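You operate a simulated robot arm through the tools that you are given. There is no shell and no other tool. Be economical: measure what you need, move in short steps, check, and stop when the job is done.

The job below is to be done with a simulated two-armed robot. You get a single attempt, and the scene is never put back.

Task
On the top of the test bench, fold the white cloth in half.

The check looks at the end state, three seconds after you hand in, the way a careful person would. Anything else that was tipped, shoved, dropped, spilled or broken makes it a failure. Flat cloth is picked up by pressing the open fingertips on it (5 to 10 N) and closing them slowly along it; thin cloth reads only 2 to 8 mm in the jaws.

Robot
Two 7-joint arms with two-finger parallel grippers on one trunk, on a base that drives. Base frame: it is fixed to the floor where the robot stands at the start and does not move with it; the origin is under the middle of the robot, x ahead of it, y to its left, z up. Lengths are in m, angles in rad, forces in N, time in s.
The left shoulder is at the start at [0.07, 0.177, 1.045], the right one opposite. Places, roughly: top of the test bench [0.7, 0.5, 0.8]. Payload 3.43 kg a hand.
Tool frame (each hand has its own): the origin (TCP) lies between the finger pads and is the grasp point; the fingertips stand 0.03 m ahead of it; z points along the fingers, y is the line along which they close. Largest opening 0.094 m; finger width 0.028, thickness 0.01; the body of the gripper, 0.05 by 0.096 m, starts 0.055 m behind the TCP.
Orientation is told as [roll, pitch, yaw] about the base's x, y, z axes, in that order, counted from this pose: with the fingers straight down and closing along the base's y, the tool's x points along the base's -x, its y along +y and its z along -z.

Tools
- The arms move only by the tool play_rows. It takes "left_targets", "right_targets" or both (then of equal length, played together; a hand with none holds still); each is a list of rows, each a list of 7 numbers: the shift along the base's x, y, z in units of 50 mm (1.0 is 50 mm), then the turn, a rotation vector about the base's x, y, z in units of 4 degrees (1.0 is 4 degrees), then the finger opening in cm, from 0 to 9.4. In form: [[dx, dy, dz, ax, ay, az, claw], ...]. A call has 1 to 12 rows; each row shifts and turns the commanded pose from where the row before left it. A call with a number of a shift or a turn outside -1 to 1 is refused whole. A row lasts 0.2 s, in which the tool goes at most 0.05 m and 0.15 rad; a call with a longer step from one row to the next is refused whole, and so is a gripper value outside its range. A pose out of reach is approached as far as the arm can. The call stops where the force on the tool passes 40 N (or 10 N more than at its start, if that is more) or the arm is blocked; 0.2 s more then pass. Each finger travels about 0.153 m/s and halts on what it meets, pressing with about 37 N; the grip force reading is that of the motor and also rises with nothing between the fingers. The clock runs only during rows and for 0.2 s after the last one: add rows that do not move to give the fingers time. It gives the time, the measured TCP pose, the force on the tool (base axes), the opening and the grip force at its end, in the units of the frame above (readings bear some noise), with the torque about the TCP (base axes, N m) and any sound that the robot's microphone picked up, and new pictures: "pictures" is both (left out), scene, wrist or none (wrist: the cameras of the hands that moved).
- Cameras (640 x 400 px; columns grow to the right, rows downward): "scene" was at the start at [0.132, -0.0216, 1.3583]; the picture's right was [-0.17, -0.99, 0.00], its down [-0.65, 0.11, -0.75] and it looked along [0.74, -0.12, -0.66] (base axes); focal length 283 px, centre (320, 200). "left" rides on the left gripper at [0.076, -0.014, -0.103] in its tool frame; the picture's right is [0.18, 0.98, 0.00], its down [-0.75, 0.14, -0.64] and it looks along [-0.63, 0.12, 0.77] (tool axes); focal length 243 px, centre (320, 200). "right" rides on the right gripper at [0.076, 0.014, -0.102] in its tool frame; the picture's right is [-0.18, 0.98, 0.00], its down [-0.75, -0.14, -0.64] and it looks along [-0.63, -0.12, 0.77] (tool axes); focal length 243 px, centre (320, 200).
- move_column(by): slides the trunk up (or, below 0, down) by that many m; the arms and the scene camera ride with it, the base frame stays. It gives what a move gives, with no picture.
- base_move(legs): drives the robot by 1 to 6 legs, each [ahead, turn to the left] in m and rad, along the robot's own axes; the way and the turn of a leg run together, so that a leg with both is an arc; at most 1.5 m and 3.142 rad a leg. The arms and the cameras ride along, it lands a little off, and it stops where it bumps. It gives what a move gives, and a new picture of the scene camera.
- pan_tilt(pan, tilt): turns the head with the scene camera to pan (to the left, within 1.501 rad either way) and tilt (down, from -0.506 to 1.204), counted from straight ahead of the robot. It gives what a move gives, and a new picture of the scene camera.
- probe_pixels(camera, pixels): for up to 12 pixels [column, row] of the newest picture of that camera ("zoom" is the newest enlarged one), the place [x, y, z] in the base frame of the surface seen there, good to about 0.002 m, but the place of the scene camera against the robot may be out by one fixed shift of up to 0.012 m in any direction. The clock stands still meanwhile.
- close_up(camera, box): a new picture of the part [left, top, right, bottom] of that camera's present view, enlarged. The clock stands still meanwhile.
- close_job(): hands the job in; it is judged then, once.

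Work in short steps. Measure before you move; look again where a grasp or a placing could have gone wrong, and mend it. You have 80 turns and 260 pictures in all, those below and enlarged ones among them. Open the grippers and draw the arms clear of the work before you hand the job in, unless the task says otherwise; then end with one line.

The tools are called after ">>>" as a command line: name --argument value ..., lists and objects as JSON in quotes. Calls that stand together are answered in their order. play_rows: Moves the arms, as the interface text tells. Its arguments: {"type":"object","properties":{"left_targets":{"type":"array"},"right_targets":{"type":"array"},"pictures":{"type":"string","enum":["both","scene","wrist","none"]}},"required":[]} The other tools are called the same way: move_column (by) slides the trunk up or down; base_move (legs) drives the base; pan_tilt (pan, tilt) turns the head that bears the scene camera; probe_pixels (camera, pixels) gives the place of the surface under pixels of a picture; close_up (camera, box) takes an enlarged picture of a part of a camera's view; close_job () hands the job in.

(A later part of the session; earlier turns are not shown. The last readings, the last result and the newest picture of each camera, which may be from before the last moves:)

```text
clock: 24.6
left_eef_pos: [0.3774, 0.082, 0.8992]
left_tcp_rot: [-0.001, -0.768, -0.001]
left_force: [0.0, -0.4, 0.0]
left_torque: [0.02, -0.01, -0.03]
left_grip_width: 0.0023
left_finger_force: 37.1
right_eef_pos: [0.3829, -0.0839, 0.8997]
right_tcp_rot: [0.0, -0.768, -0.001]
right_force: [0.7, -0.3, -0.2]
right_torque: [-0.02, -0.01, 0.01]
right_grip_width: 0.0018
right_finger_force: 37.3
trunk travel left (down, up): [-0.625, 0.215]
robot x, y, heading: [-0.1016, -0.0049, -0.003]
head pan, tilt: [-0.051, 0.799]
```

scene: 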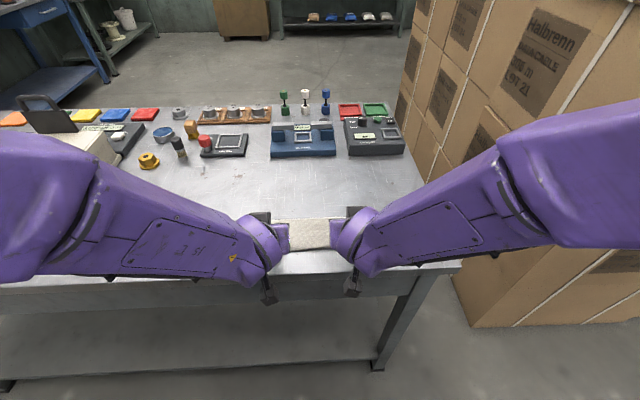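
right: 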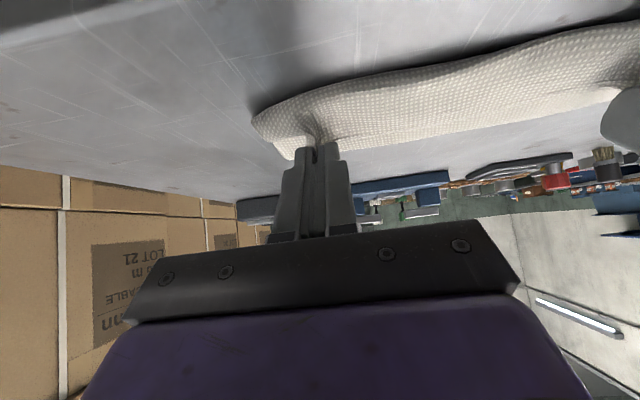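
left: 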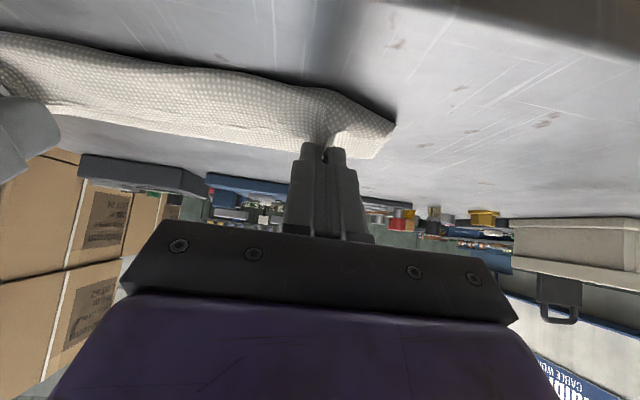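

I measure the cloth shape near the jaws from both wrist cameras.

>>> probe_pixels --camera "left" --pixels '[[200, 75], [200, 85], [200, 100], [200, 115], [200, 130], [200, 138], [385, 125], [375, 140], [360, 150], [370, 156], [325, 100], [325, 130]]'

>>> probe_pixels --camera "right" --pixels '[[440, 70], [440, 85], [440, 100], [440, 120], [440, 135], [260, 122], [275, 140], [290, 152], [310, 110], [315, 135]]'

>>> close_up --camera "scene" --box '[230, 190, 390, 290]'

>>> close_up --camera "right" --box '[220, 20, 640, 200]'

```text
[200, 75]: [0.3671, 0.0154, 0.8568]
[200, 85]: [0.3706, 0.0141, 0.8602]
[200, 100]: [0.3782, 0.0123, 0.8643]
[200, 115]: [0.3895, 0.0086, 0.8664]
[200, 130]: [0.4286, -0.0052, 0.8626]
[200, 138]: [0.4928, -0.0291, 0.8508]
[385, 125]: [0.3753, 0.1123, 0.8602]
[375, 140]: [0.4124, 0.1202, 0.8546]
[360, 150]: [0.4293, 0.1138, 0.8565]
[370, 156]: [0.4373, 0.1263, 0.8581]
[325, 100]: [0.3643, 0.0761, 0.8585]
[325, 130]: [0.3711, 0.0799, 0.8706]
```

```text
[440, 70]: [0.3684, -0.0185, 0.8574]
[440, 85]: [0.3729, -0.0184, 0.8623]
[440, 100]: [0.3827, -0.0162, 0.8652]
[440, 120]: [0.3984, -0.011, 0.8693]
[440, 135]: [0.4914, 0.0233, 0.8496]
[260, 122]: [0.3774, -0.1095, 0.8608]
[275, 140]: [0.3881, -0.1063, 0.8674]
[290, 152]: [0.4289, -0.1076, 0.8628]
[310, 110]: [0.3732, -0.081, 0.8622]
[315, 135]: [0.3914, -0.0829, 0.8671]
```

```text
4.00 times, centred on (310, 240) of scene
```

zoom: 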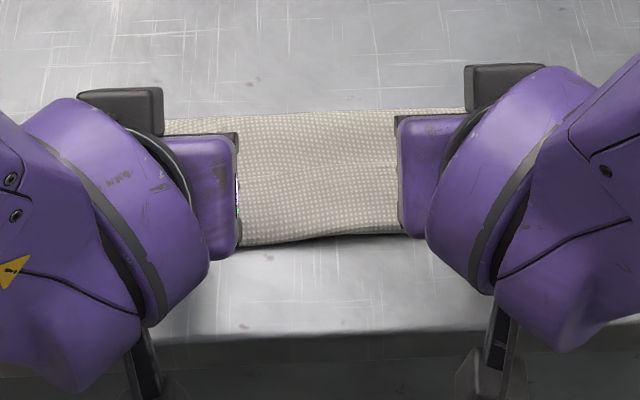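

```text
1.52 times, centred on (430, 110) of right
```

zoom: 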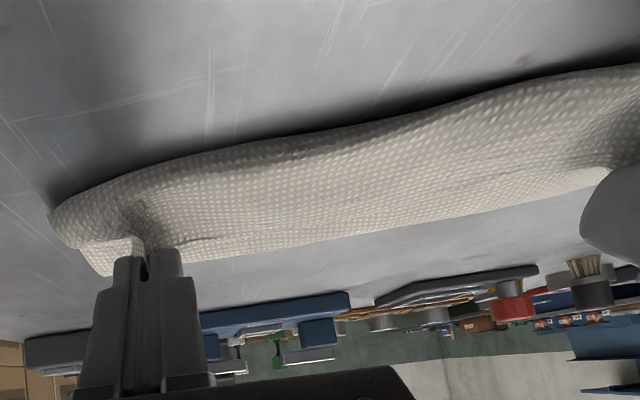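

Between the hands the edge strip has curled back over the top (faint line at (300,170) in the enlarged picture), because the jaws are not tilted enough. More tilt needs room for the wrist camera below the hand, so I check where the bench's front edge lies.

>>> probe_pixels --camera "scene" --pixels '[[310, 262], [310, 268], [310, 272], [310, 276], [310, 285], [270, 292], [353, 285], [310, 220], [310, 233], [310, 248]]'

```text
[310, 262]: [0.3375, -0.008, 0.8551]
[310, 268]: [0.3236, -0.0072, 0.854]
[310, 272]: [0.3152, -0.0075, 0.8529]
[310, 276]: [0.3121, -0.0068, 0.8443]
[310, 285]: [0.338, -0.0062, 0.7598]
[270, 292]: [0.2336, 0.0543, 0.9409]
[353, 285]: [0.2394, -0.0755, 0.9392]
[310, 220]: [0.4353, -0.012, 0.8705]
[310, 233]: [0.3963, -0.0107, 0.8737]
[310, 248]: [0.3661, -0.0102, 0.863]
```

The bench's front edge is at x≈0.313 and the camera hangs at x≈0.24, clear in front of it, so more tilt is possible. I lift the edge back over the fold while tilting to about 56°.

>>> play_rows --left_targets '[[0.05, 0, 0.25, 0, -0.5, 0, 0], [0.1, 0, 0.25, 0, -0.5, 0, 0], [0.2, 0, 0.25, 0, -0.5, 0, 0], [0.3, 0, 0.25, 0, -0.5, 0, 0], [0.35, 0, 0.2, 0, -0.5, 0, 0], [0.32, 0, 0.14, 0, -0.5, 0, 0], [0, 0, 0, 0, 0, 0, 0]]' --right_targets '[[0.05, 0, 0.25, 0, -0.5, 0, 0], [0.1, 0, 0.25, 0, -0.5, 0, 0], [0.2, 0, 0.25, 0, -0.5, 0, 0], [0.3, 0, 0.25, 0, -0.5, 0, 0], [0.35, 0, 0.2, 0, -0.5, 0, 0], [0.24, 0, 0.14, 0, -0.5, 0, 0], [0, 0, 0, 0, 0, 0, 0]]'

```text
clock: 26.2
left_eef_pos: [0.4416, 0.0815, 0.9673]
left_tcp_rot: [-0.001, -0.978, 0.001]
left_force: [-1.4, -0.2, -0.7]
left_torque: [0.02, 0.01, -0.01]
left_grip_width: 0.0019
left_finger_force: 36.9
right_eef_pos: [0.4433, -0.0814, 0.9668]
right_tcp_rot: [0.0, -0.978, -0.002]
right_force: [0.1, 0.6, 0.0]
right_torque: [-0.06, -0.03, 0.02]
right_grip_width: 0.002
right_finger_force: 37.0
trunk travel left (down, up): [-0.625, 0.215]
robot x, y, heading: [-0.1001, 0.0024, -0.0]
head pan, tilt: [-0.051, 0.799]
```

scene: 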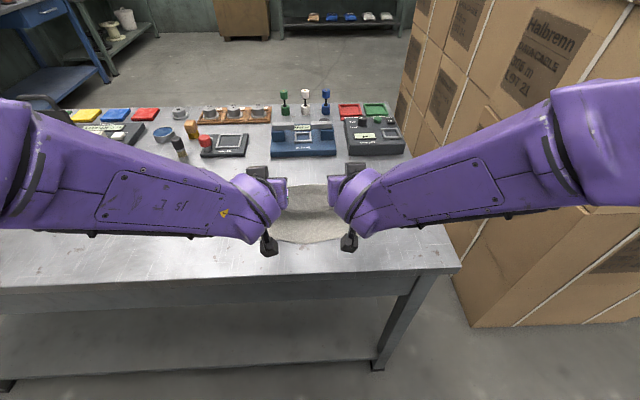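
right: 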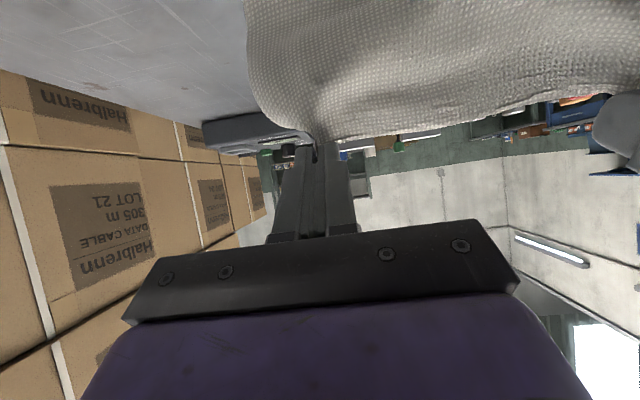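
left: 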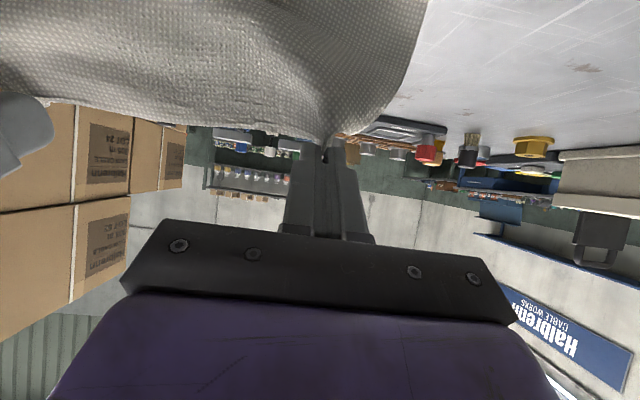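

The edge stands clean over the fold. I carry it over again on a taut arc while tilting to about 76°, ending about 3 cm above the bench.

>>> play_rows --left_targets '[[-0.32, 0, -0.02, 0, -0.625, 0, 0], [-0.3, 0, -0.06, 0, -0.625, 0, 0], [-0.26, 0, -0.1, 0, -0.625, 0, 0], [-0.22, 0, -0.14, 0, -0.625, 0, 0], [-0.18, 0, -0.18, 0, -0.625, 0, 0], [-0.14, 0, -0.22, 0, -0.625, 0, 0], [-0.1, 0, -0.24, 0, -0.625, 0, 0], [-0.08, 0, -0.26, 0, -0.625, 0, 0], [0, 0, 0, 0, 0, 0, 0]]' --right_targets '[[-0.32, 0, -0.02, 0, -0.625, 0, 0], [-0.3, 0, -0.06, 0, -0.625, 0, 0], [-0.26, 0, -0.1, 0, -0.625, 0, 0], [-0.22, 0, -0.14, 0, -0.625, 0, 0], [-0.18, 0, -0.18, 0, -0.625, 0, 0], [-0.14, 0, -0.22, 0, -0.625, 0, 0], [-0.1, 0, -0.24, 0, -0.625, 0, 0], [-0.08, 0, -0.26, 0, -0.625, 0, 0], [0, 0, 0, 0, 0, 0, 0]]'

```text
clock: 28.2
left_eef_pos: [0.3626, 0.0818, 0.9087]
left_tcp_rot: [-0.003, -1.328, 0.004]
left_force: [0.3, -0.7, -0.8]
left_torque: [0.0, -0.03, -0.05]
left_grip_width: 0.0023
left_finger_force: 36.6
right_eef_pos: [0.3617, -0.0833, 0.9074]
right_tcp_rot: [0.001, -1.328, -0.003]
right_force: [0.2, -0.2, 0.5]
right_torque: [-0.02, 0.0, 0.0]
right_grip_width: 0.0018
right_finger_force: 36.1
trunk travel left (down, up): [-0.625, 0.215]
robot x, y, heading: [-0.1003, 0.0023, 0.0]
head pan, tilt: [-0.051, 0.799]
```

scene: 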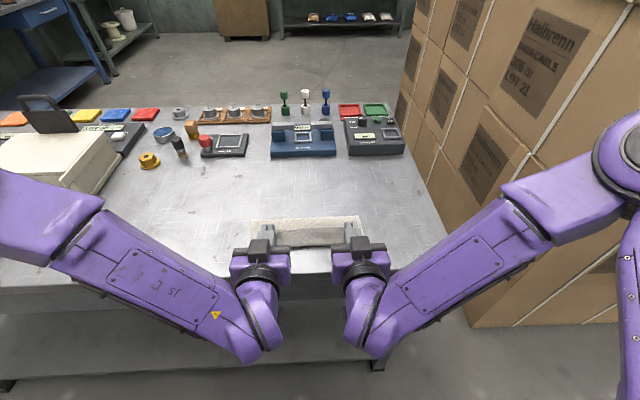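
right: 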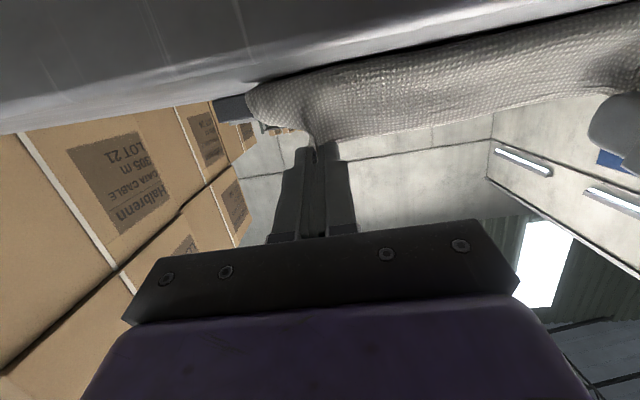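
left: 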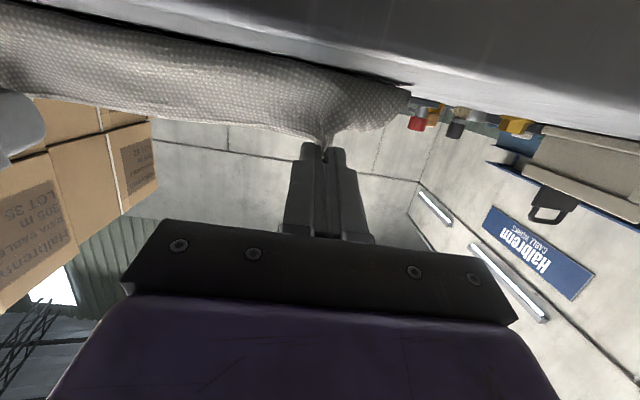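

Now the view from above is clear; I look at the cloth closely.

>>> close_up --camera "scene" --box '[230, 195, 390, 295]'

>>> probe_pixels --camera "scene" --pixels '[[310, 217], [310, 220], [310, 225], [310, 232], [310, 238], [310, 243], [310, 247], [310, 252], [258, 222], [359, 217], [270, 232], [350, 228]]'

```text
4.00 times, centred on (310, 245) of scene
```

zoom: 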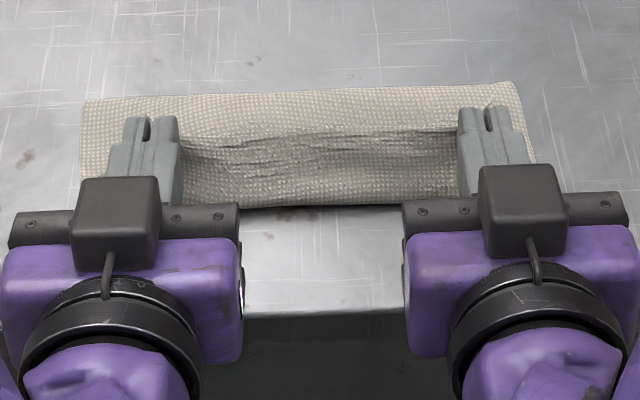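

```text
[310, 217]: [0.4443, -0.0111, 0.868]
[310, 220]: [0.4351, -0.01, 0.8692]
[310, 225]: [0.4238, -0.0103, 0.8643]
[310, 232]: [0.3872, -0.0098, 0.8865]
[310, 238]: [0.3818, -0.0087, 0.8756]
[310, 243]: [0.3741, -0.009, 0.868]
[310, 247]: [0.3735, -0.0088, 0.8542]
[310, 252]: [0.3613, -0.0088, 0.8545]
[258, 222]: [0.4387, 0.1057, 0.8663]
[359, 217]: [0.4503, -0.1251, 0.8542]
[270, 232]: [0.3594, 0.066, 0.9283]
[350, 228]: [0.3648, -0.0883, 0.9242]
```

Now the geometry is clear: the cloth sagged, so the fold sits at x≈0.45 instead of 0.477 and the top layer has about 2–3 cm too much. I lift the edge again, further forward this time to x≈0.49, to lay the near half back down, then will arc over tautly.

>>> play_rows --left_targets '[[0, 0, 0.5, 0, 0.6, 0, 0], [0.2, 0, 0.5, 0, 0.6, 0, 0], [0.5, 0, 0.2, 0, 0.7, 0, 0], [0.56, 0, 0, 0, 0.7, 0, 0], [0.56, 0, 0, 0, 0.7, 0, 0], [0.36, 0, 0, 0, 0.7, 0, 0], [0, 0, 0, 0, 0, 0, 0]]' --right_targets '[[0, 0, 0.5, 0, 0.6, 0, 0], [0.2, 0, 0.5, 0, 0.6, 0, 0], [0.5, 0, 0.2, 0, 0.7, 0, 0], [0.56, 0, 0, 0, 0.7, 0, 0], [0.56, 0, 0, 0, 0.7, 0, 0], [0.36, 0, 0, 0, 0.7, 0, 0], [0, 0, 0, 0, 0, 0, 0]]' --pictures "scene"

>>> close_up --camera "scene" --box '[230, 150, 390, 250]'

```text
clock: 29.8
left_eef_pos: [0.4745, 0.0824, 0.9651]
left_tcp_rot: [-0.001, -1.048, 0.001]
left_force: [-1.0, -0.6, -0.2]
left_torque: [0.0, -0.02, 0.01]
left_grip_width: 0.0023
left_finger_force: 36.9
right_eef_pos: [0.4724, -0.0832, 0.9663]
right_tcp_rot: [0.0, -1.046, 0.0]
right_force: [0.2, -0.4, 0.2]
right_torque: [-0.03, 0.03, -0.01]
right_grip_width: 0.0018
right_finger_force: 36.6
trunk travel left (down, up): [-0.625, 0.215]
robot x, y, heading: [-0.1035, 0.0042, -0.002]
head pan, tilt: [-0.051, 0.799]
```

scene: 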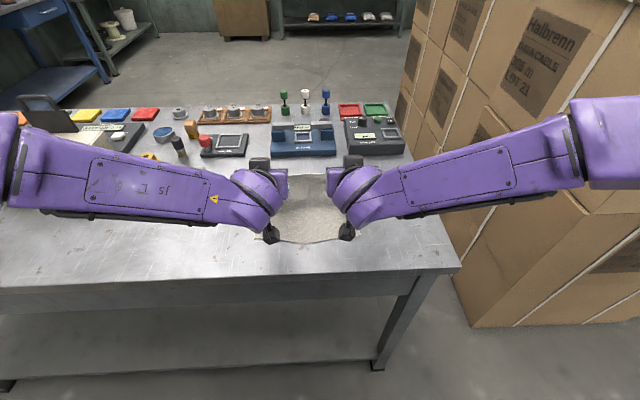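

```text
4.00 times, centred on (310, 200) of scene
```

zoom: 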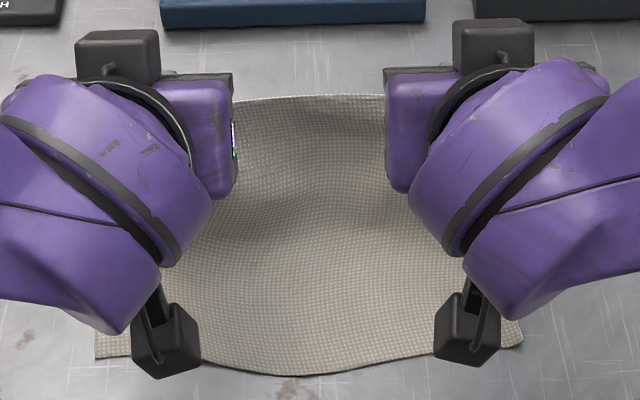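

The near half lies flat again. I measure the near edge and the profile of the rising part.

>>> probe_pixels --camera "zoom" --pixels '[[310, 370], [100, 352], [515, 340], [310, 330], [310, 290], [310, 260], [310, 230], [310, 200], [310, 170], [310, 140], [310, 100], [220, 362]]'

```text
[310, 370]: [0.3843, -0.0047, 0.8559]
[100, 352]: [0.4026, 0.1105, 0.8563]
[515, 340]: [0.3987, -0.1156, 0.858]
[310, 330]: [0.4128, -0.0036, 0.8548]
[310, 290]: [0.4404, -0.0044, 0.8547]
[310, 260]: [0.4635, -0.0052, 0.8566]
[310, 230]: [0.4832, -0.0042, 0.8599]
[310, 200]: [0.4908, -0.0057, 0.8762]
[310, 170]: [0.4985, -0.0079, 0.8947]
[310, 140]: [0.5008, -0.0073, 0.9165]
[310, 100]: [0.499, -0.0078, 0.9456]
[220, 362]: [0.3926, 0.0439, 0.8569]
```

The near half is flat with its edge at x≈0.384–0.40 and the cloth rises vertically at x≈0.48–0.50, exactly the mid-line. I now arc the edge over tautly about that line.

>>> play_rows --left_targets '[[-0.24, 0, -0.02, 0, -0.31, 0, 0], [-0.24, 0, -0.04, 0, -0.31, 0, 0], [-0.23, 0, -0.07, 0, -0.31, 0, 0], [-0.22, 0, -0.1, 0, -0.31, 0, 0], [-0.23, 0, -0.13, 0, -0.42, 0, 0], [-0.23, 0, -0.15, 0, -0.42, 0, 0], [-0.22, 0, -0.18, 0, -0.42, 0, 0], [-0.13, 0, -0.16, 0, -0.5, 0, 0], [-0.12, 0, -0.16, 0, -0.5, 0, 0], [-0.11, 0, -0.16, 0, -0.5, 0, 0], [0, 0, 0, 0, 0, 0, 0]]' --right_targets '[[-0.24, 0, -0.02, 0, -0.31, 0, 0], [-0.24, 0, -0.04, 0, -0.31, 0, 0], [-0.23, 0, -0.07, 0, -0.31, 0, 0], [-0.22, 0, -0.1, 0, -0.31, 0, 0], [-0.23, 0, -0.13, 0, -0.42, 0, 0], [-0.23, 0, -0.15, 0, -0.42, 0, 0], [-0.22, 0, -0.18, 0, -0.42, 0, 0], [-0.13, 0, -0.16, 0, -0.5, 0, 0], [-0.12, 0, -0.16, 0, -0.5, 0, 0], [-0.11, 0, -0.16, 0, -0.5, 0, 0], [0, 0, 0, 0, 0, 0, 0]]' --pictures "none"

>>> close_up --camera "scene" --box '[230, 175, 390, 275]'

```text
clock: 32.2
left_eef_pos: [0.3716, 0.081, 0.9072]
left_tcp_rot: [-0.002, -1.327, 0.0]
left_force: [-0.4, -0.3, -0.6]
left_torque: [-0.03, 0.04, -0.01]
left_grip_width: 0.0024
left_finger_force: 37.0
right_eef_pos: [0.3712, -0.0834, 0.9094]
right_tcp_rot: [-0.001, -1.329, 0.0]
right_force: [-0.6, 0.0, -0.1]
right_torque: [-0.05, -0.01, -0.01]
right_grip_width: 0.0017
right_finger_force: 36.7
trunk travel left (down, up): [-0.625, 0.215]
robot x, y, heading: [-0.1018, 0.0002, -0.002]
head pan, tilt: [-0.051, 0.799]
```

```text
4.00 times, centred on (310, 225) of scene
```

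zoom: 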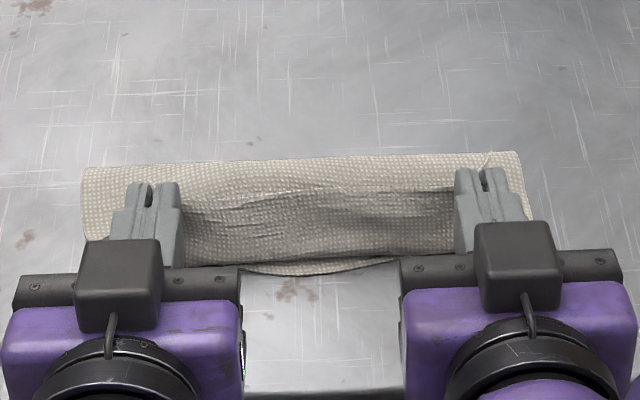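

>>> probe_pixels --camera "zoom" --pixels '[[310, 162], [310, 175], [310, 188], [310, 205], [310, 225], [310, 250], [310, 262], [310, 272], [100, 170], [515, 155], [110, 200], [530, 210]]'

```text
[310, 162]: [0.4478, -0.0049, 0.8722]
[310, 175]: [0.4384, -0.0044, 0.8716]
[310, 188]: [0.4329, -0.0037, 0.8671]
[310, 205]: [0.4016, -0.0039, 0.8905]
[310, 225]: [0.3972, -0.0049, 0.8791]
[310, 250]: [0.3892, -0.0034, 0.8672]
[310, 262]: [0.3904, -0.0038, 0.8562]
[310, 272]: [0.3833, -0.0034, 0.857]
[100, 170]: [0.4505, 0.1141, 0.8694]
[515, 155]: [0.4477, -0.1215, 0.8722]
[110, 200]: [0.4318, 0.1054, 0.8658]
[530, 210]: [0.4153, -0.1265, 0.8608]
```

The fold keeps settling at x≈0.45 because slack bulges under the jaws. I back the base 3 cm to pull the top layer flat, release it as an overhang, and afterwards pull the top layer forward by a pinch near the fold, so that the fold rolls to the middle.

>>> base_move --legs '[[-0.03, 0]]'

>>> close_up --camera "scene" --box '[230, 155, 390, 255]'

```text
clock: 33.1
left_eef_pos: [0.3448, 0.0827, 0.9058]
left_tcp_rot: [-0.002, -1.328, 0.0]
left_force: [-0.2, 0.8, 0.4]
left_torque: [-0.01, 0.0, 0.02]
left_grip_width: 0.0021
left_finger_force: 37.0
right_eef_pos: [0.3445, -0.0826, 0.9086]
right_tcp_rot: [0.0, -1.326, 0.002]
right_force: [0.4, 0.1, 0.5]
right_torque: [-0.03, -0.01, 0.04]
right_grip_width: 0.0017
right_finger_force: 36.4
trunk travel left (down, up): [-0.625, 0.215]
robot x, y, heading: [-0.1312, 0.0009, -0.0]
head pan, tilt: [-0.051, 0.799]
```

scene: 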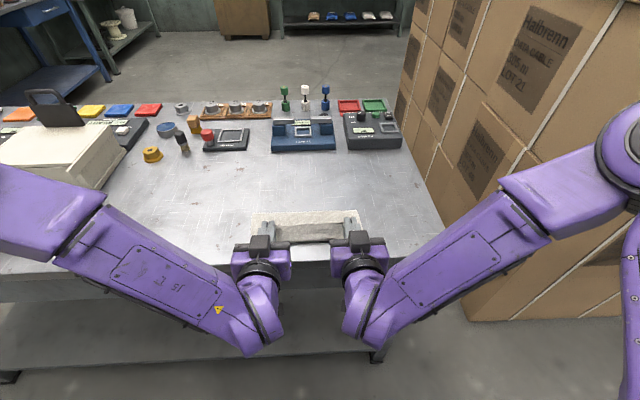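

```text
4.00 times, centred on (310, 205) of scene
```

zoom: 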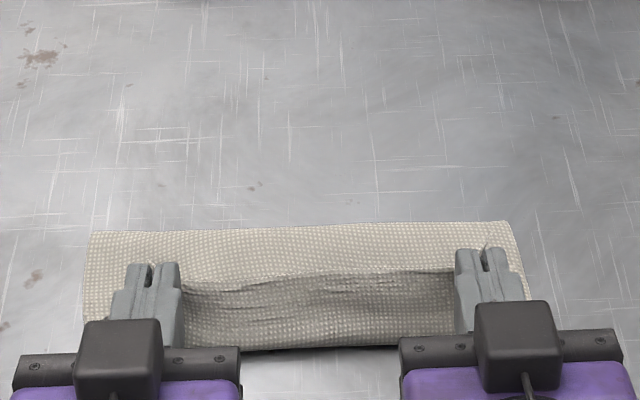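

>>> probe_pixels --camera "zoom" --pixels '[[310, 227], [310, 240], [310, 255], [310, 268], [310, 280], [310, 300], [310, 325], [310, 340], [310, 350], [100, 235], [515, 225], [310, 365]]'

```text
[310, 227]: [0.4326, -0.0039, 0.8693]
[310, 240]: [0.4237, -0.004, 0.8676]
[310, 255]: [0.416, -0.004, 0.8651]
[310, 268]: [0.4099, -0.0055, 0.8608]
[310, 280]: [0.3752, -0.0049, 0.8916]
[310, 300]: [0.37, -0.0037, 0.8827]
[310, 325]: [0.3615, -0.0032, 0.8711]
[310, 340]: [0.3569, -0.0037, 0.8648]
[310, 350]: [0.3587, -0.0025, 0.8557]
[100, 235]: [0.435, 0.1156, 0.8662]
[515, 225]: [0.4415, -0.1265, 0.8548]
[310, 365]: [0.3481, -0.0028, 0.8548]
```

The loop rolls easily with the jaws (it moved to 0.433), so I can steer it. The standing strip is about 35 mm and will fall toward me, so I move the jaws forward 5.8 cm to roll the fold out to about 0.465, easing the tilt for camera clearance.

>>> play_rows --left_targets '[[0.12, 0, 0.05, 0, 0.5, 0, 0], [0.26, 0, 0.02, 0, 0.5, 0, 0], [0.26, 0, 0.01, 0, 0.5, 0, 0], [0.26, 0, 0, 0, 0.5, 0, 0], [0.26, 0, 0, 0, 0.5, 0, 0], [0, 0, 0, 0, 0, 0, 0]]' --right_targets '[[0.12, 0, 0.05, 0, 0.5, 0, 0], [0.26, 0, 0.02, 0, 0.5, 0, 0], [0.26, 0, 0.01, 0, 0.5, 0, 0], [0.26, 0, 0, 0, 0.5, 0, 0], [0.26, 0, 0, 0, 0.5, 0, 0], [0, 0, 0, 0, 0, 0, 0]]' --pictures "none"

>>> close_up --camera "scene" --box '[230, 155, 390, 255]'

>>> probe_pixels --camera "zoom" --pixels '[[310, 180], [310, 190], [310, 200], [310, 210], [310, 220], [310, 230], [310, 240], [310, 260], [310, 280], [310, 300], [310, 320], [310, 340]]'

```text
clock: 34.5
left_eef_pos: [0.4004, 0.0816, 0.9109]
left_tcp_rot: [0.001, -1.15, 0.001]
left_force: [-0.4, 0.4, -0.8]
left_torque: [-0.02, 0.02, -0.01]
left_grip_width: 0.0024
left_finger_force: 36.6
right_eef_pos: [0.4031, -0.0833, 0.9119]
right_tcp_rot: [0.003, -1.152, 0.001]
right_force: [0.3, -0.4, 0.0]
right_torque: [-0.04, 0.02, 0.0]
right_grip_width: 0.0017
right_finger_force: 35.8
trunk travel left (down, up): [-0.625, 0.215]
robot x, y, heading: [-0.1289, -0.0008, 0.002]
head pan, tilt: [-0.051, 0.799]
```

```text
4.00 times, centred on (310, 205) of scene
```

zoom: 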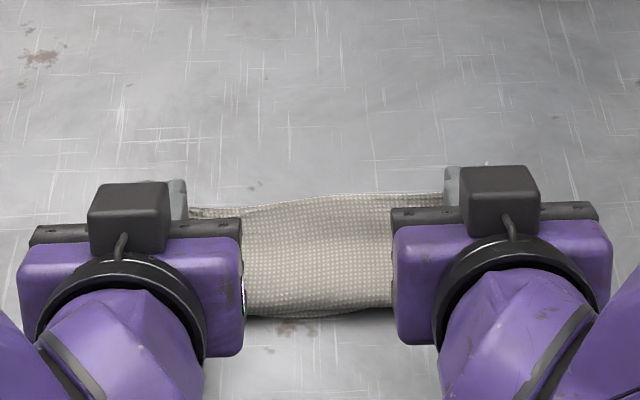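

```text
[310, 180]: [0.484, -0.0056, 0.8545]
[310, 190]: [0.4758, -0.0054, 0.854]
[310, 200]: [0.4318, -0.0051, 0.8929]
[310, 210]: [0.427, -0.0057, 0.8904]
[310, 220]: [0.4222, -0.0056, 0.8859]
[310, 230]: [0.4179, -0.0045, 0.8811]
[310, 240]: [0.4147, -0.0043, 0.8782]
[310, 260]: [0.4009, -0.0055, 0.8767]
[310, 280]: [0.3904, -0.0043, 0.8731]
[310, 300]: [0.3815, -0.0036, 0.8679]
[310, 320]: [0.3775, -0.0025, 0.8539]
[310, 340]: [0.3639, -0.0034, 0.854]
```

Pushing forward only made the bulge broader, so I go back: lean the strip toward me, lower it and release it as an overhang, then work the fold with a pinch.

>>> play_rows --left_targets '[[-0.2, 0, 0.1, 0, -0.6, 0, 0], [-0.3, 0, 0.05, 0, -0.6, 0, 0], [-0.3, 0, -0.05, 0, -0.6, 0, 0], [-0.3, 0, -0.15, 0, -0.6, 0, 0], [-0.2, 0, -0.15, 0, 0, 0, 0], [-0.2, 0, -0.15, 0, 0, 0, 0], [-0.1, 0, -0.1, 0, 0, 0, 0], [0, 0, 0, 0, 0, 0, 0]]' --right_targets '[[-0.2, 0, 0.1, 0, -0.6, 0, 0], [-0.3, 0, 0.05, 0, -0.6, 0, 0], [-0.3, 0, -0.05, 0, -0.6, 0, 0], [-0.3, 0, -0.15, 0, -0.6, 0, 0], [-0.2, 0, -0.15, 0, 0, 0, 0], [-0.2, 0, -0.15, 0, 0, 0, 0], [-0.1, 0, -0.1, 0, 0, 0, 0], [0, 0, 0, 0, 0, 0, 0]]' --pictures "none"

>>> close_up --camera "scene" --box '[230, 155, 390, 255]'

>>> probe_pixels --camera "zoom" --pixels '[[310, 215], [310, 230], [310, 245], [310, 260], [310, 275], [310, 290], [310, 305], [310, 320], [310, 335], [310, 350], [95, 240], [520, 230]]'

```text
clock: 36.3
left_eef_pos: [0.3216, 0.0819, 0.8892]
left_tcp_rot: [-0.004, -1.318, 0.005]
left_force: [-0.4, 0.4, -0.4]
left_torque: [-0.02, 0.01, -0.04]
left_grip_width: 0.0019
left_finger_force: 37.2
right_eef_pos: [0.3221, -0.0836, 0.8908]
right_tcp_rot: [0.001, -1.32, 0.003]
right_force: [-0.4, 0.1, -0.3]
right_torque: [-0.01, 0.06, -0.01]
right_grip_width: 0.0019
right_finger_force: 36.3
trunk travel left (down, up): [-0.625, 0.215]
robot x, y, heading: [-0.1286, 0.0016, 0.005]
head pan, tilt: [-0.051, 0.799]
```

```text
4.00 times, centred on (310, 205) of scene
```

zoom: 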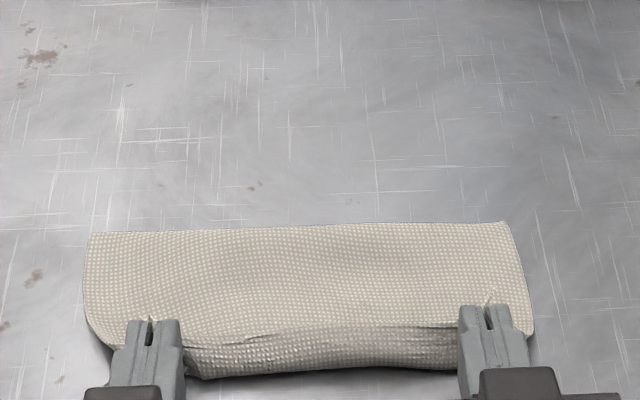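

```text
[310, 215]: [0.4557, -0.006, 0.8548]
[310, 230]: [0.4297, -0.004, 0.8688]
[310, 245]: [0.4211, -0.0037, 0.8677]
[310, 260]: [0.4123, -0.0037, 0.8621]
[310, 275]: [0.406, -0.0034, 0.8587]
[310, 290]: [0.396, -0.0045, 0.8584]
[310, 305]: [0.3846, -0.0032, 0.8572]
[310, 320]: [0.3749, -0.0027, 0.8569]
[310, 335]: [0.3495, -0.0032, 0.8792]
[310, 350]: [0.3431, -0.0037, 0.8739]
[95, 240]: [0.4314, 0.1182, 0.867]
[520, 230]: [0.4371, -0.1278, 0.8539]
```

The top layer now lies flat, with the edge strip as overhang at x≈0.35. I open the fingers and draw back along them.

>>> play_rows --left_targets '[[-0.1, 0, -0.1, 0, 0, 0, 0], [0, 0, 0, 0, 0, 0, 0.8], [0, 0, 0, 0, 0, 0, 1.6], [0, 0, 0, 0, 0, 0, 2], [-0.4, 0, 0, 0, 0, 0, 2], [-0.6, 0, 0.1, 0, 0, 0, 2], [-0.4, 0, 0.4, 0, 0, 0, 2], [0, 0, 0.6, 0, 0, 0, 2], [0, 0, 0, 0, 0, 0, 2]]' --right_targets '[[-0.1, 0, -0.1, 0, 0, 0, 0], [0, 0, 0, 0, 0, 0, 0.8], [0, 0, 0, 0, 0, 0, 1.6], [0, 0, 0, 0, 0, 0, 2], [-0.4, 0, 0, 0, 0, 0, 2], [-0.6, 0, 0.1, 0, 0, 0, 2], [-0.4, 0, 0.4, 0, 0, 0, 2], [0, 0, 0.6, 0, 0, 0, 2], [0, 0, 0, 0, 0, 0, 2]]' --pictures "scene"

>>> close_up --camera "scene" --box '[230, 175, 390, 275]'

```text
clock: 38.3
left_eef_pos: [0.269, 0.0511, 0.9258]
left_tcp_rot: [-0.001, -1.319, 0.003]
left_force: [0.2, 0.2, -0.8]
left_torque: [-0.02, 0.01, 0.0]
left_grip_width: 0.0199
left_finger_force: 0.0
left hand out of reach, approached as far as the arm can: row 6, 7, 8
right_eef_pos: [0.2711, -0.0527, 0.9252]
right_tcp_rot: [0.001, -1.32, 0.0]
right_force: [-0.5, 0.4, -0.3]
right_torque: [0.0, -0.03, 0.01]
right_grip_width: 0.02
right_finger_force: 0.0
right hand out of reach, approached as far as the arm can: row 6, 7, 8
trunk travel left (down, up): [-0.625, 0.215]
robot x, y, heading: [-0.1314, 0.0035, 0.005]
head pan, tilt: [-0.051, 0.799]
```

scene: 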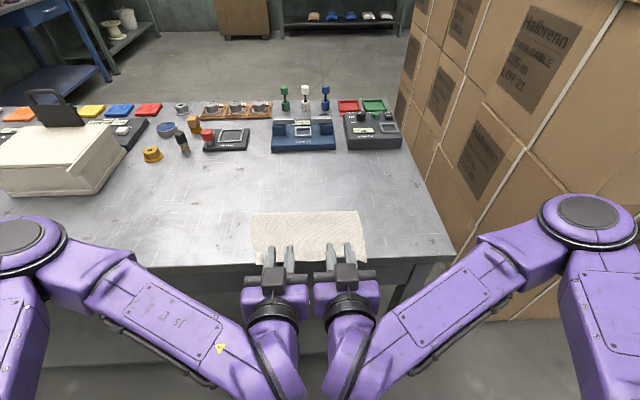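

```text
4.00 times, centred on (310, 225) of scene
```

zoom: 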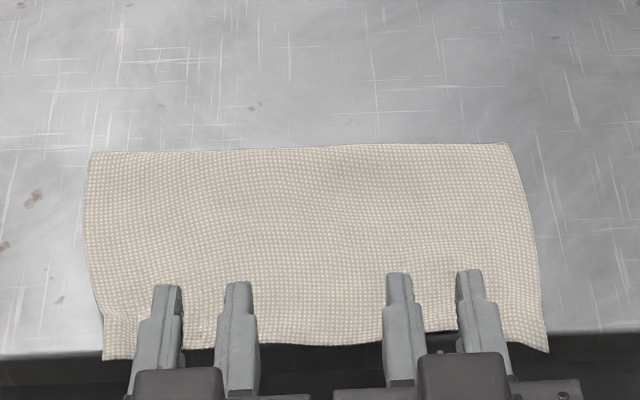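

The strip fell toward me: the top edge is now near the bench's front edge (x≈0.32). I raise the hands, spread them and turn them fingers-down.

>>> play_rows --left_targets '[[0, 0.3, 0.8, 0, 1, 0, 2], [0, 0.3, 0.8, 0, 1, 0, 2], [0.1, 0.3, 0.8, 0, 1, 0, 2], [0.2, 0.2, 0.3, 0, 1, 0, 2], [0.2, 0, 0, 0, 1, 0, 2], [0.2, 0, 0, 0, 1, 0, 2], [0.2, 0, 0, 0, 1, 0, 2], [0.2, 0, 0, 0, 1, 0, 2], [0.2, 0, 0, 0, 1, 0, 2], [0.2, 0, 0, 0, 1, 0, 2], [0.2, 0, 0, 0, 1, 0, 2], [0, 0, 0, 0, 1, 0, 2]]' --right_targets '[[0, -0.3, 0.8, 0, 1, 0, 2], [0, -0.3, 0.8, 0, 1, 0, 2], [0.1, -0.3, 0.8, 0, 1, 0, 2], [0.2, -0.2, 0.3, 0, 1, 0, 2], [0.2, 0, 0, 0, 1, 0, 2], [0.2, 0, 0, 0, 1, 0, 2], [0.2, 0, 0, 0, 1, 0, 2], [0.2, 0, 0, 0, 1, 0, 2], [0.2, 0, 0, 0, 1, 0, 2], [0.2, 0, 0, 0, 1, 0, 2], [0.2, 0, 0, 0, 1, 0, 2], [0, 0, 0, 0, 1, 0, 2]]' --pictures "none"

>>> play_rows --left_targets '[[0, 0, 0, 0, 1, 0, 2], [0, 0, 0, 0, 1, 0, 2], [0, 0, 0, 0, 1, 0, 2], [0, 0, 0, 0, 1, 0, 2], [0, 0, 0, 0, 1, 0, 2], [0, 0, 0, 0, 1, 0, 2], [0, 0, 0, 0, 1, 0, 2], [0, 0, 0, 0, 0, 0, 2]]' --right_targets '[[0, 0, 0, 0, 1, 0, 2], [0, 0, 0, 0, 1, 0, 2], [0, 0, 0, 0, 1, 0, 2], [0, 0, 0, 0, 1, 0, 2], [0, 0, 0, 0, 1, 0, 2], [0, 0, 0, 0, 1, 0, 2], [0, 0, 0, 0, 1, 0, 2], [0, 0, 0, 0, 0, 0, 2]]' --pictures "scene"

```text
clock: 40.9
left_eef_pos: [0.3719, 0.0857, 1.0586]
left_tcp_rot: [0.001, -0.482, 0.003]
left_force: [-0.7, 0.4, 0.1]
left_torque: [0.0, 0.0, 0.01]
left_grip_width: 0.0199
left_finger_force: 0.0
left hand out of reach, approached as far as the arm can: row 1, 2
right_eef_pos: [0.3749, -0.0866, 1.0574]
right_tcp_rot: [0.001, -0.482, 0.001]
right_force: [0.2, -0.1, 0.8]
right_torque: [-0.01, 0.0, 0.02]
right_grip_width: 0.0199
right_finger_force: 0.2
right hand out of reach, approached as far as the arm can: row 1, 2
trunk travel left (down, up): [-0.625, 0.215]
robot x, y, heading: [-0.129, 0.0018, 0.005]
head pan, tilt: [-0.051, 0.799]
```

```text
clock: 42.7
left_eef_pos: [0.3716, 0.0841, 1.057]
left_tcp_rot: [-0.001, 0.008, 0.002]
left_force: [-0.1, -1.0, -0.4]
left_torque: [0.04, -0.01, 0.02]
left_grip_width: 0.02
left_finger_force: 0.0
right_eef_pos: [0.3722, -0.0874, 1.0569]
right_tcp_rot: [0.002, 0.007, 0.001]
right_force: [-0.4, -0.8, -0.2]
right_torque: [-0.01, 0.02, -0.01]
right_grip_width: 0.0202
right_finger_force: 0.0
trunk travel left (down, up): [-0.625, 0.215]
robot x, y, heading: [-0.131, 0.0001, 0.004]
head pan, tilt: [-0.051, 0.799]
```

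scene: 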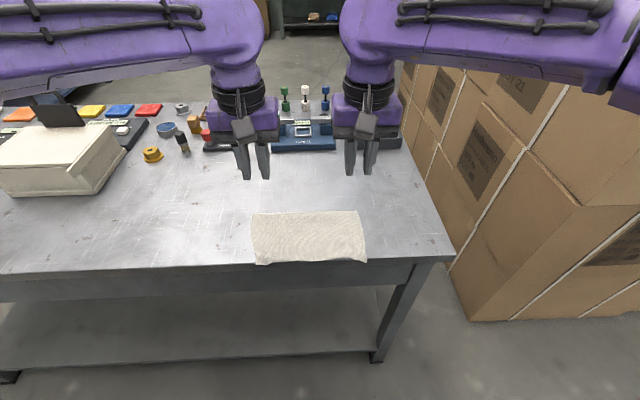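

Clear view now; I measure the folded cloth.

>>> close_up --camera "scene" --box '[230, 190, 390, 290]'

>>> probe_pixels --camera "scene" --pixels '[[310, 212], [310, 215], [310, 220], [310, 226], [310, 233], [310, 240], [310, 247], [310, 255], [310, 259], [256, 216], [357, 212], [366, 258]]'

>>> close_up --camera "right" --box '[200, 0, 640, 200]'

```text
4.00 times, centred on (310, 240) of scene
```

zoom: 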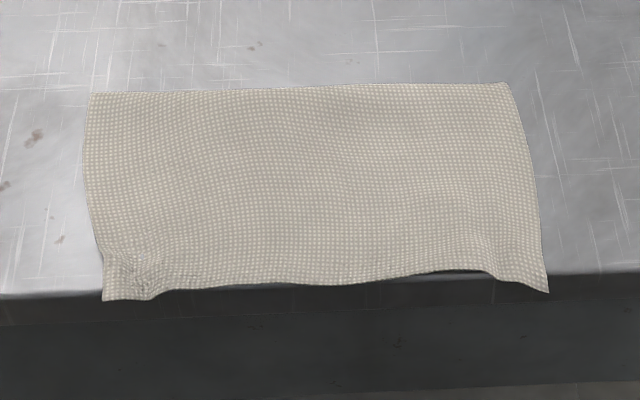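

```text
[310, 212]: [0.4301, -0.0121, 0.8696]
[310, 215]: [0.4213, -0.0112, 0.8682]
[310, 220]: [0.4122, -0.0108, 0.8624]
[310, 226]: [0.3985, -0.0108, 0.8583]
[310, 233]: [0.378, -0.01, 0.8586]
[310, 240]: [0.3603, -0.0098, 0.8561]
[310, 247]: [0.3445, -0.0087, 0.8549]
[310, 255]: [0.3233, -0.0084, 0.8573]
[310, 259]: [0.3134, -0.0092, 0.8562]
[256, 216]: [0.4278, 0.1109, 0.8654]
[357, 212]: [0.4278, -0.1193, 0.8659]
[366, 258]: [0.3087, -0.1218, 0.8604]
```

```text
1.45 times, centred on (420, 100) of right
```

zoom: 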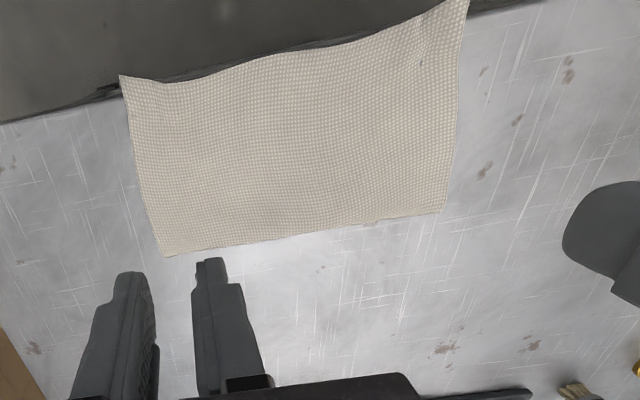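

The cloth is neatly folded but the top layer is too long (fold at x≈0.43, top edge at 0.312, bottom edge at ≈0.375). I grip the top edge anew with the fingers straight down, which now holds the strip the right way round for laying it down; first I come above it.

>>> play_rows --left_targets '[[-0.176, -0.032, -0.628, 0, 0, 0, 4], [-0.176, -0.032, -0.628, 0, 0, 0, 4], [-0.176, -0.032, -0.628, 0, 0, 0, 4], [-0.176, -0.032, -0.628, 0, 0, 0, 4], [-0.176, -0.032, -0.528, 0, 0, 0, 4], [0, 0, 0, 0, 0, 0, 4]]' --right_targets '[[-0.176, 0.02, -0.628, 0, 0, 0, 4], [-0.176, 0.02, -0.628, 0, 0, 0, 4], [-0.176, 0.02, -0.628, 0, 0, 0, 4], [-0.176, 0.02, -0.628, 0, 0, 0, 4], [-0.176, 0.02, -0.528, 0, 0, 0, 4], [0, 0, 0, 0, 0, 0, 4]]' --pictures "wrist"

```text
clock: 44.1
left_eef_pos: [0.327, 0.0763, 0.9052]
left_tcp_rot: [0.002, 0.006, -0.001]
left_force: [0.0, -0.1, 0.4]
left_torque: [0.03, 0.0, 0.0]
left_grip_width: 0.0398
left_finger_force: 0.0
right_eef_pos: [0.3297, -0.0844, 0.9066]
right_tcp_rot: [0.002, 0.007, 0.0]
right_force: [-0.2, 0.1, -0.5]
right_torque: [0.01, 0.0, 0.0]
right_grip_width: 0.0399
right_finger_force: 0.1
trunk travel left (down, up): [-0.625, 0.215]
robot x, y, heading: [-0.1254, 0.0025, 0.001]
head pan, tilt: [-0.051, 0.799]
```

right: 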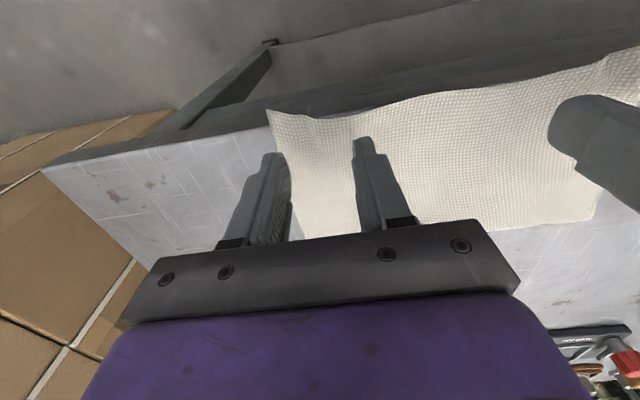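
left: 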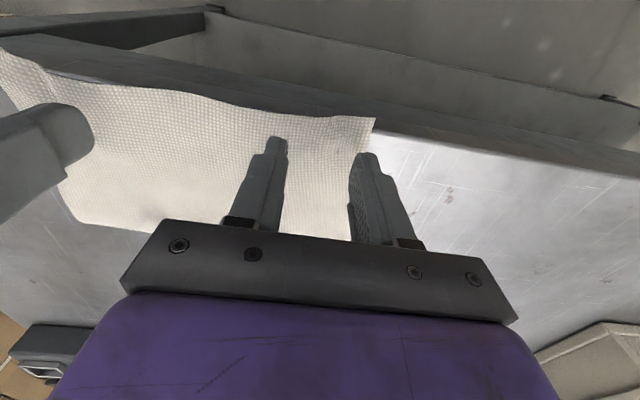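

>>> probe_pixels --camera "right" --pixels '[[272, 114], [310, 120], [345, 118], [370, 108], [320, 150], [440, 98], [430, 226]]'

>>> probe_pixels --camera "left" --pixels '[[370, 122], [330, 120], [290, 117], [260, 112], [325, 150], [200, 98], [100, 220]]'

```text
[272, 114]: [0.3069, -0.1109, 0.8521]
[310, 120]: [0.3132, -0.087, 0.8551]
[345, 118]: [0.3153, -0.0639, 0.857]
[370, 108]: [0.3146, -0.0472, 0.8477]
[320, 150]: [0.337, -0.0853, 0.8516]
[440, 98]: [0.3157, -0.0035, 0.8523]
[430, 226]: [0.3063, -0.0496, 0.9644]
```

```text
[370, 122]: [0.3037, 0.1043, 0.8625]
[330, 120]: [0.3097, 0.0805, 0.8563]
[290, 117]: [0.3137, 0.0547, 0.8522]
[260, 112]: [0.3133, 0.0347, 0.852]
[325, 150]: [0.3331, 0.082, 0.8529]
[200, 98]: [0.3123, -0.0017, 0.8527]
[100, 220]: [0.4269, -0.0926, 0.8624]
```

The edge is at x≈0.312, the pads cover 0.315–0.343. I lower to contact.

>>> play_rows --left_targets '[[0.04, -0.04, -0.2, 0, 0, 0, 3.5], [0, 0, -0.2, 0, 0, 0, 3.5], [0, 0, -0.06, 0, 0, 0, 3.5], [0, 0, 0, 0, 0, 0, 3.5]]' --right_targets '[[0, 0.04, -0.2, 0, 0, 0, 3.5], [0, 0, -0.2, 0, 0, 0, 3.5], [0, 0, -0.06, 0, 0, 0, 3.5], [0, 0, 0, 0, 0, 0, 3.5]]' --pictures "none"

>>> play_rows --left_targets '[[0, 0, -0.015, 0, 0, 0, 3.5], [0, 0, 0, 0, 0, 0, 3.5]]' --right_targets '[[0, 0, -0.015, 0, 0, 0, 3.5], [0, 0, 0, 0, 0, 0, 3.5]]' --pictures "none"

```text
clock: 45.1
left_eef_pos: [0.3296, 0.0764, 0.8823]
left_tcp_rot: [0.003, 0.008, 0.001]
left_force: [0.5, -0.9, -0.2]
left_torque: [0.03, -0.01, 0.02]
left_grip_width: 0.035
left_finger_force: 0.1
right_eef_pos: [0.3283, -0.0799, 0.8825]
right_tcp_rot: [0.002, 0.005, 0.0]
right_force: [-0.3, 0.2, 0.4]
right_torque: [0.02, 0.02, 0.02]
right_grip_width: 0.035
right_finger_force: 0.0
trunk travel left (down, up): [-0.625, 0.215]
robot x, y, heading: [-0.1266, 0.0024, 0.004]
head pan, tilt: [-0.051, 0.799]
```

```text
clock: 45.7
left_eef_pos: [0.3297, 0.0767, 0.8821]
left_tcp_rot: [0.001, 0.006, 0.002]
left_force: [-0.1, 0.3, 3.5]
left_torque: [0.03, 0.0, -0.02]
left_grip_width: 0.035
left_finger_force: 0.0
right_eef_pos: [0.3274, -0.0803, 0.8815]
right_tcp_rot: [0.001, 0.007, 0.0]
right_force: [-0.4, -0.4, 0.2]
right_torque: [-0.02, 0.0, -0.05]
right_grip_width: 0.0349
right_finger_force: 0.1
trunk travel left (down, up): [-0.625, 0.215]
robot x, y, heading: [-0.1329, -0.0013, 0.001]
head pan, tilt: [-0.051, 0.799]
```

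The left touches with 3.5 N, the right not yet; I go on in small steps.

>>> play_rows --left_targets '[[0, 0, -0.004, 0, 0, 0, 3.5], [0, 0, 0, 0, 0, 0, 3.5]]' --right_targets '[[0, 0, -0.015, 0, 0, 0, 3.5], [0, 0, 0, 0, 0, 0, 3.5]]' --pictures "none"

>>> play_rows --right_targets '[[0, 0, -0.01, 0, 0, 0, 3.5], [0, 0, 0, 0, 0, 0, 3.5]]' --pictures "none"

```text
clock: 46.3
left_eef_pos: [0.3305, 0.0751, 0.8815]
left_tcp_rot: [0.0, 0.005, 0.0]
left_force: [-0.3, 1.9, 7.4]
left_torque: [0.09, 0.01, 0.03]
left_grip_width: 0.0351
left_finger_force: 0.3
right_eef_pos: [0.3276, -0.0803, 0.8816]
right_tcp_rot: [0.001, 0.005, 0.001]
right_force: [-0.5, 0.2, 2.4]
right_torque: [-0.02, 0.02, 0.02]
right_grip_width: 0.0351
right_finger_force: 0.4
trunk travel left (down, up): [-0.625, 0.215]
robot x, y, heading: [-0.1302, -0.0011, 0.006]
head pan, tilt: [-0.051, 0.799]
```

```text
clock: 46.9
left_eef_pos: [0.3297, 0.0748, 0.8817]
left_tcp_rot: [0.003, 0.005, 0.0]
left_force: [1.3, 0.9, 6.1]
left_torque: [0.08, 0.04, 0.02]
left_grip_width: 0.0351
left_finger_force: 0.2
right_eef_pos: [0.3274, -0.0802, 0.8815]
right_tcp_rot: [0.0, 0.006, 0.001]
right_force: [-0.9, -1.4, 8.2]
right_torque: [-0.12, 0.02, 0.03]
right_grip_width: 0.035
right_finger_force: 0.8
trunk travel left (down, up): [-0.625, 0.215]
robot x, y, heading: [-0.1296, -0.0017, -0.0]
head pan, tilt: [-0.051, 0.799]
```

Both press with 6–8 N; I close slowly.

>>> play_rows --left_targets '[[0, 0, 0, 0, 0, 0, 3.1], [0, 0, 0, 0, 0, 0, 2.7], [0, 0, 0, 0, 0, 0, 2.3], [0, 0, 0, 0, 0, 0, 1.9], [0, 0, 0, 0, 0, 0, 1.5], [0, 0, 0, 0, 0, 0, 1.1], [0, 0, 0, 0, 0, 0, 0.7], [0, 0, 0, 0, 0, 0, 0.3], [0, 0, 0, 0, 0, 0, 0], [0, 0, 0, 0, 0, 0, 0], [0, 0, 0, 0, 0, 0, 0]]' --right_targets '[[0, 0, 0, 0, 0, 0, 3.1], [0, 0, 0, 0, 0, 0, 2.7], [0, 0, 0, 0, 0, 0, 2.3], [0, 0, 0, 0, 0, 0, 1.9], [0, 0, 0, 0, 0, 0, 1.5], [0, 0, 0, 0, 0, 0, 1.1], [0, 0, 0, 0, 0, 0, 0.7], [0, 0, 0, 0, 0, 0, 0.3], [0, 0, 0, 0, 0, 0, 0], [0, 0, 0, 0, 0, 0, 0], [0, 0, 0, 0, 0, 0, 0]]' --pictures "wrist"

```text
clock: 49.3
left_eef_pos: [0.3301, 0.0752, 0.8815]
left_tcp_rot: [-0.001, 0.003, 0.0]
left_force: [-0.6, -11.2, 3.3]
left_torque: [-0.35, 0.02, -0.02]
left_grip_width: 0.0018
left_finger_force: 36.8
right_eef_pos: [0.3279, -0.0793, 0.8814]
right_tcp_rot: [0.002, 0.005, 0.001]
right_force: [-0.5, 11.2, 11.4]
right_torque: [0.25, 0.02, -0.08]
right_grip_width: 0.002
right_finger_force: 37.0
trunk travel left (down, up): [-0.625, 0.215]
robot x, y, heading: [-0.1272, 0.0027, 0.003]
head pan, tilt: [-0.051, 0.799]
```

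right: 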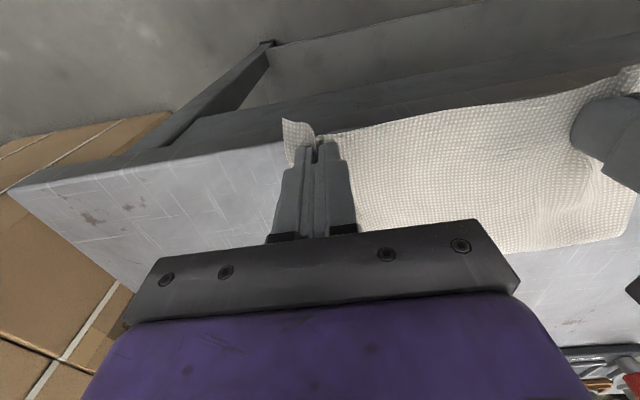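
left: 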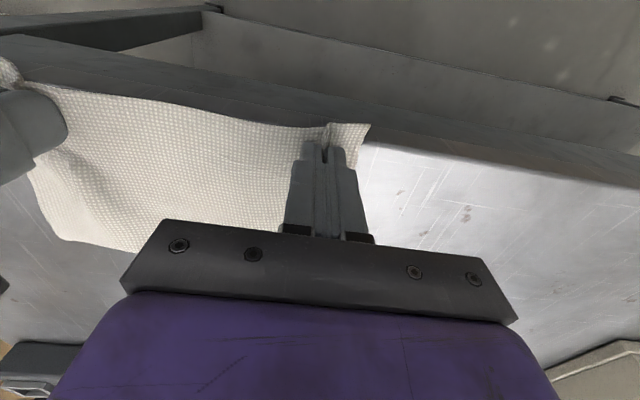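

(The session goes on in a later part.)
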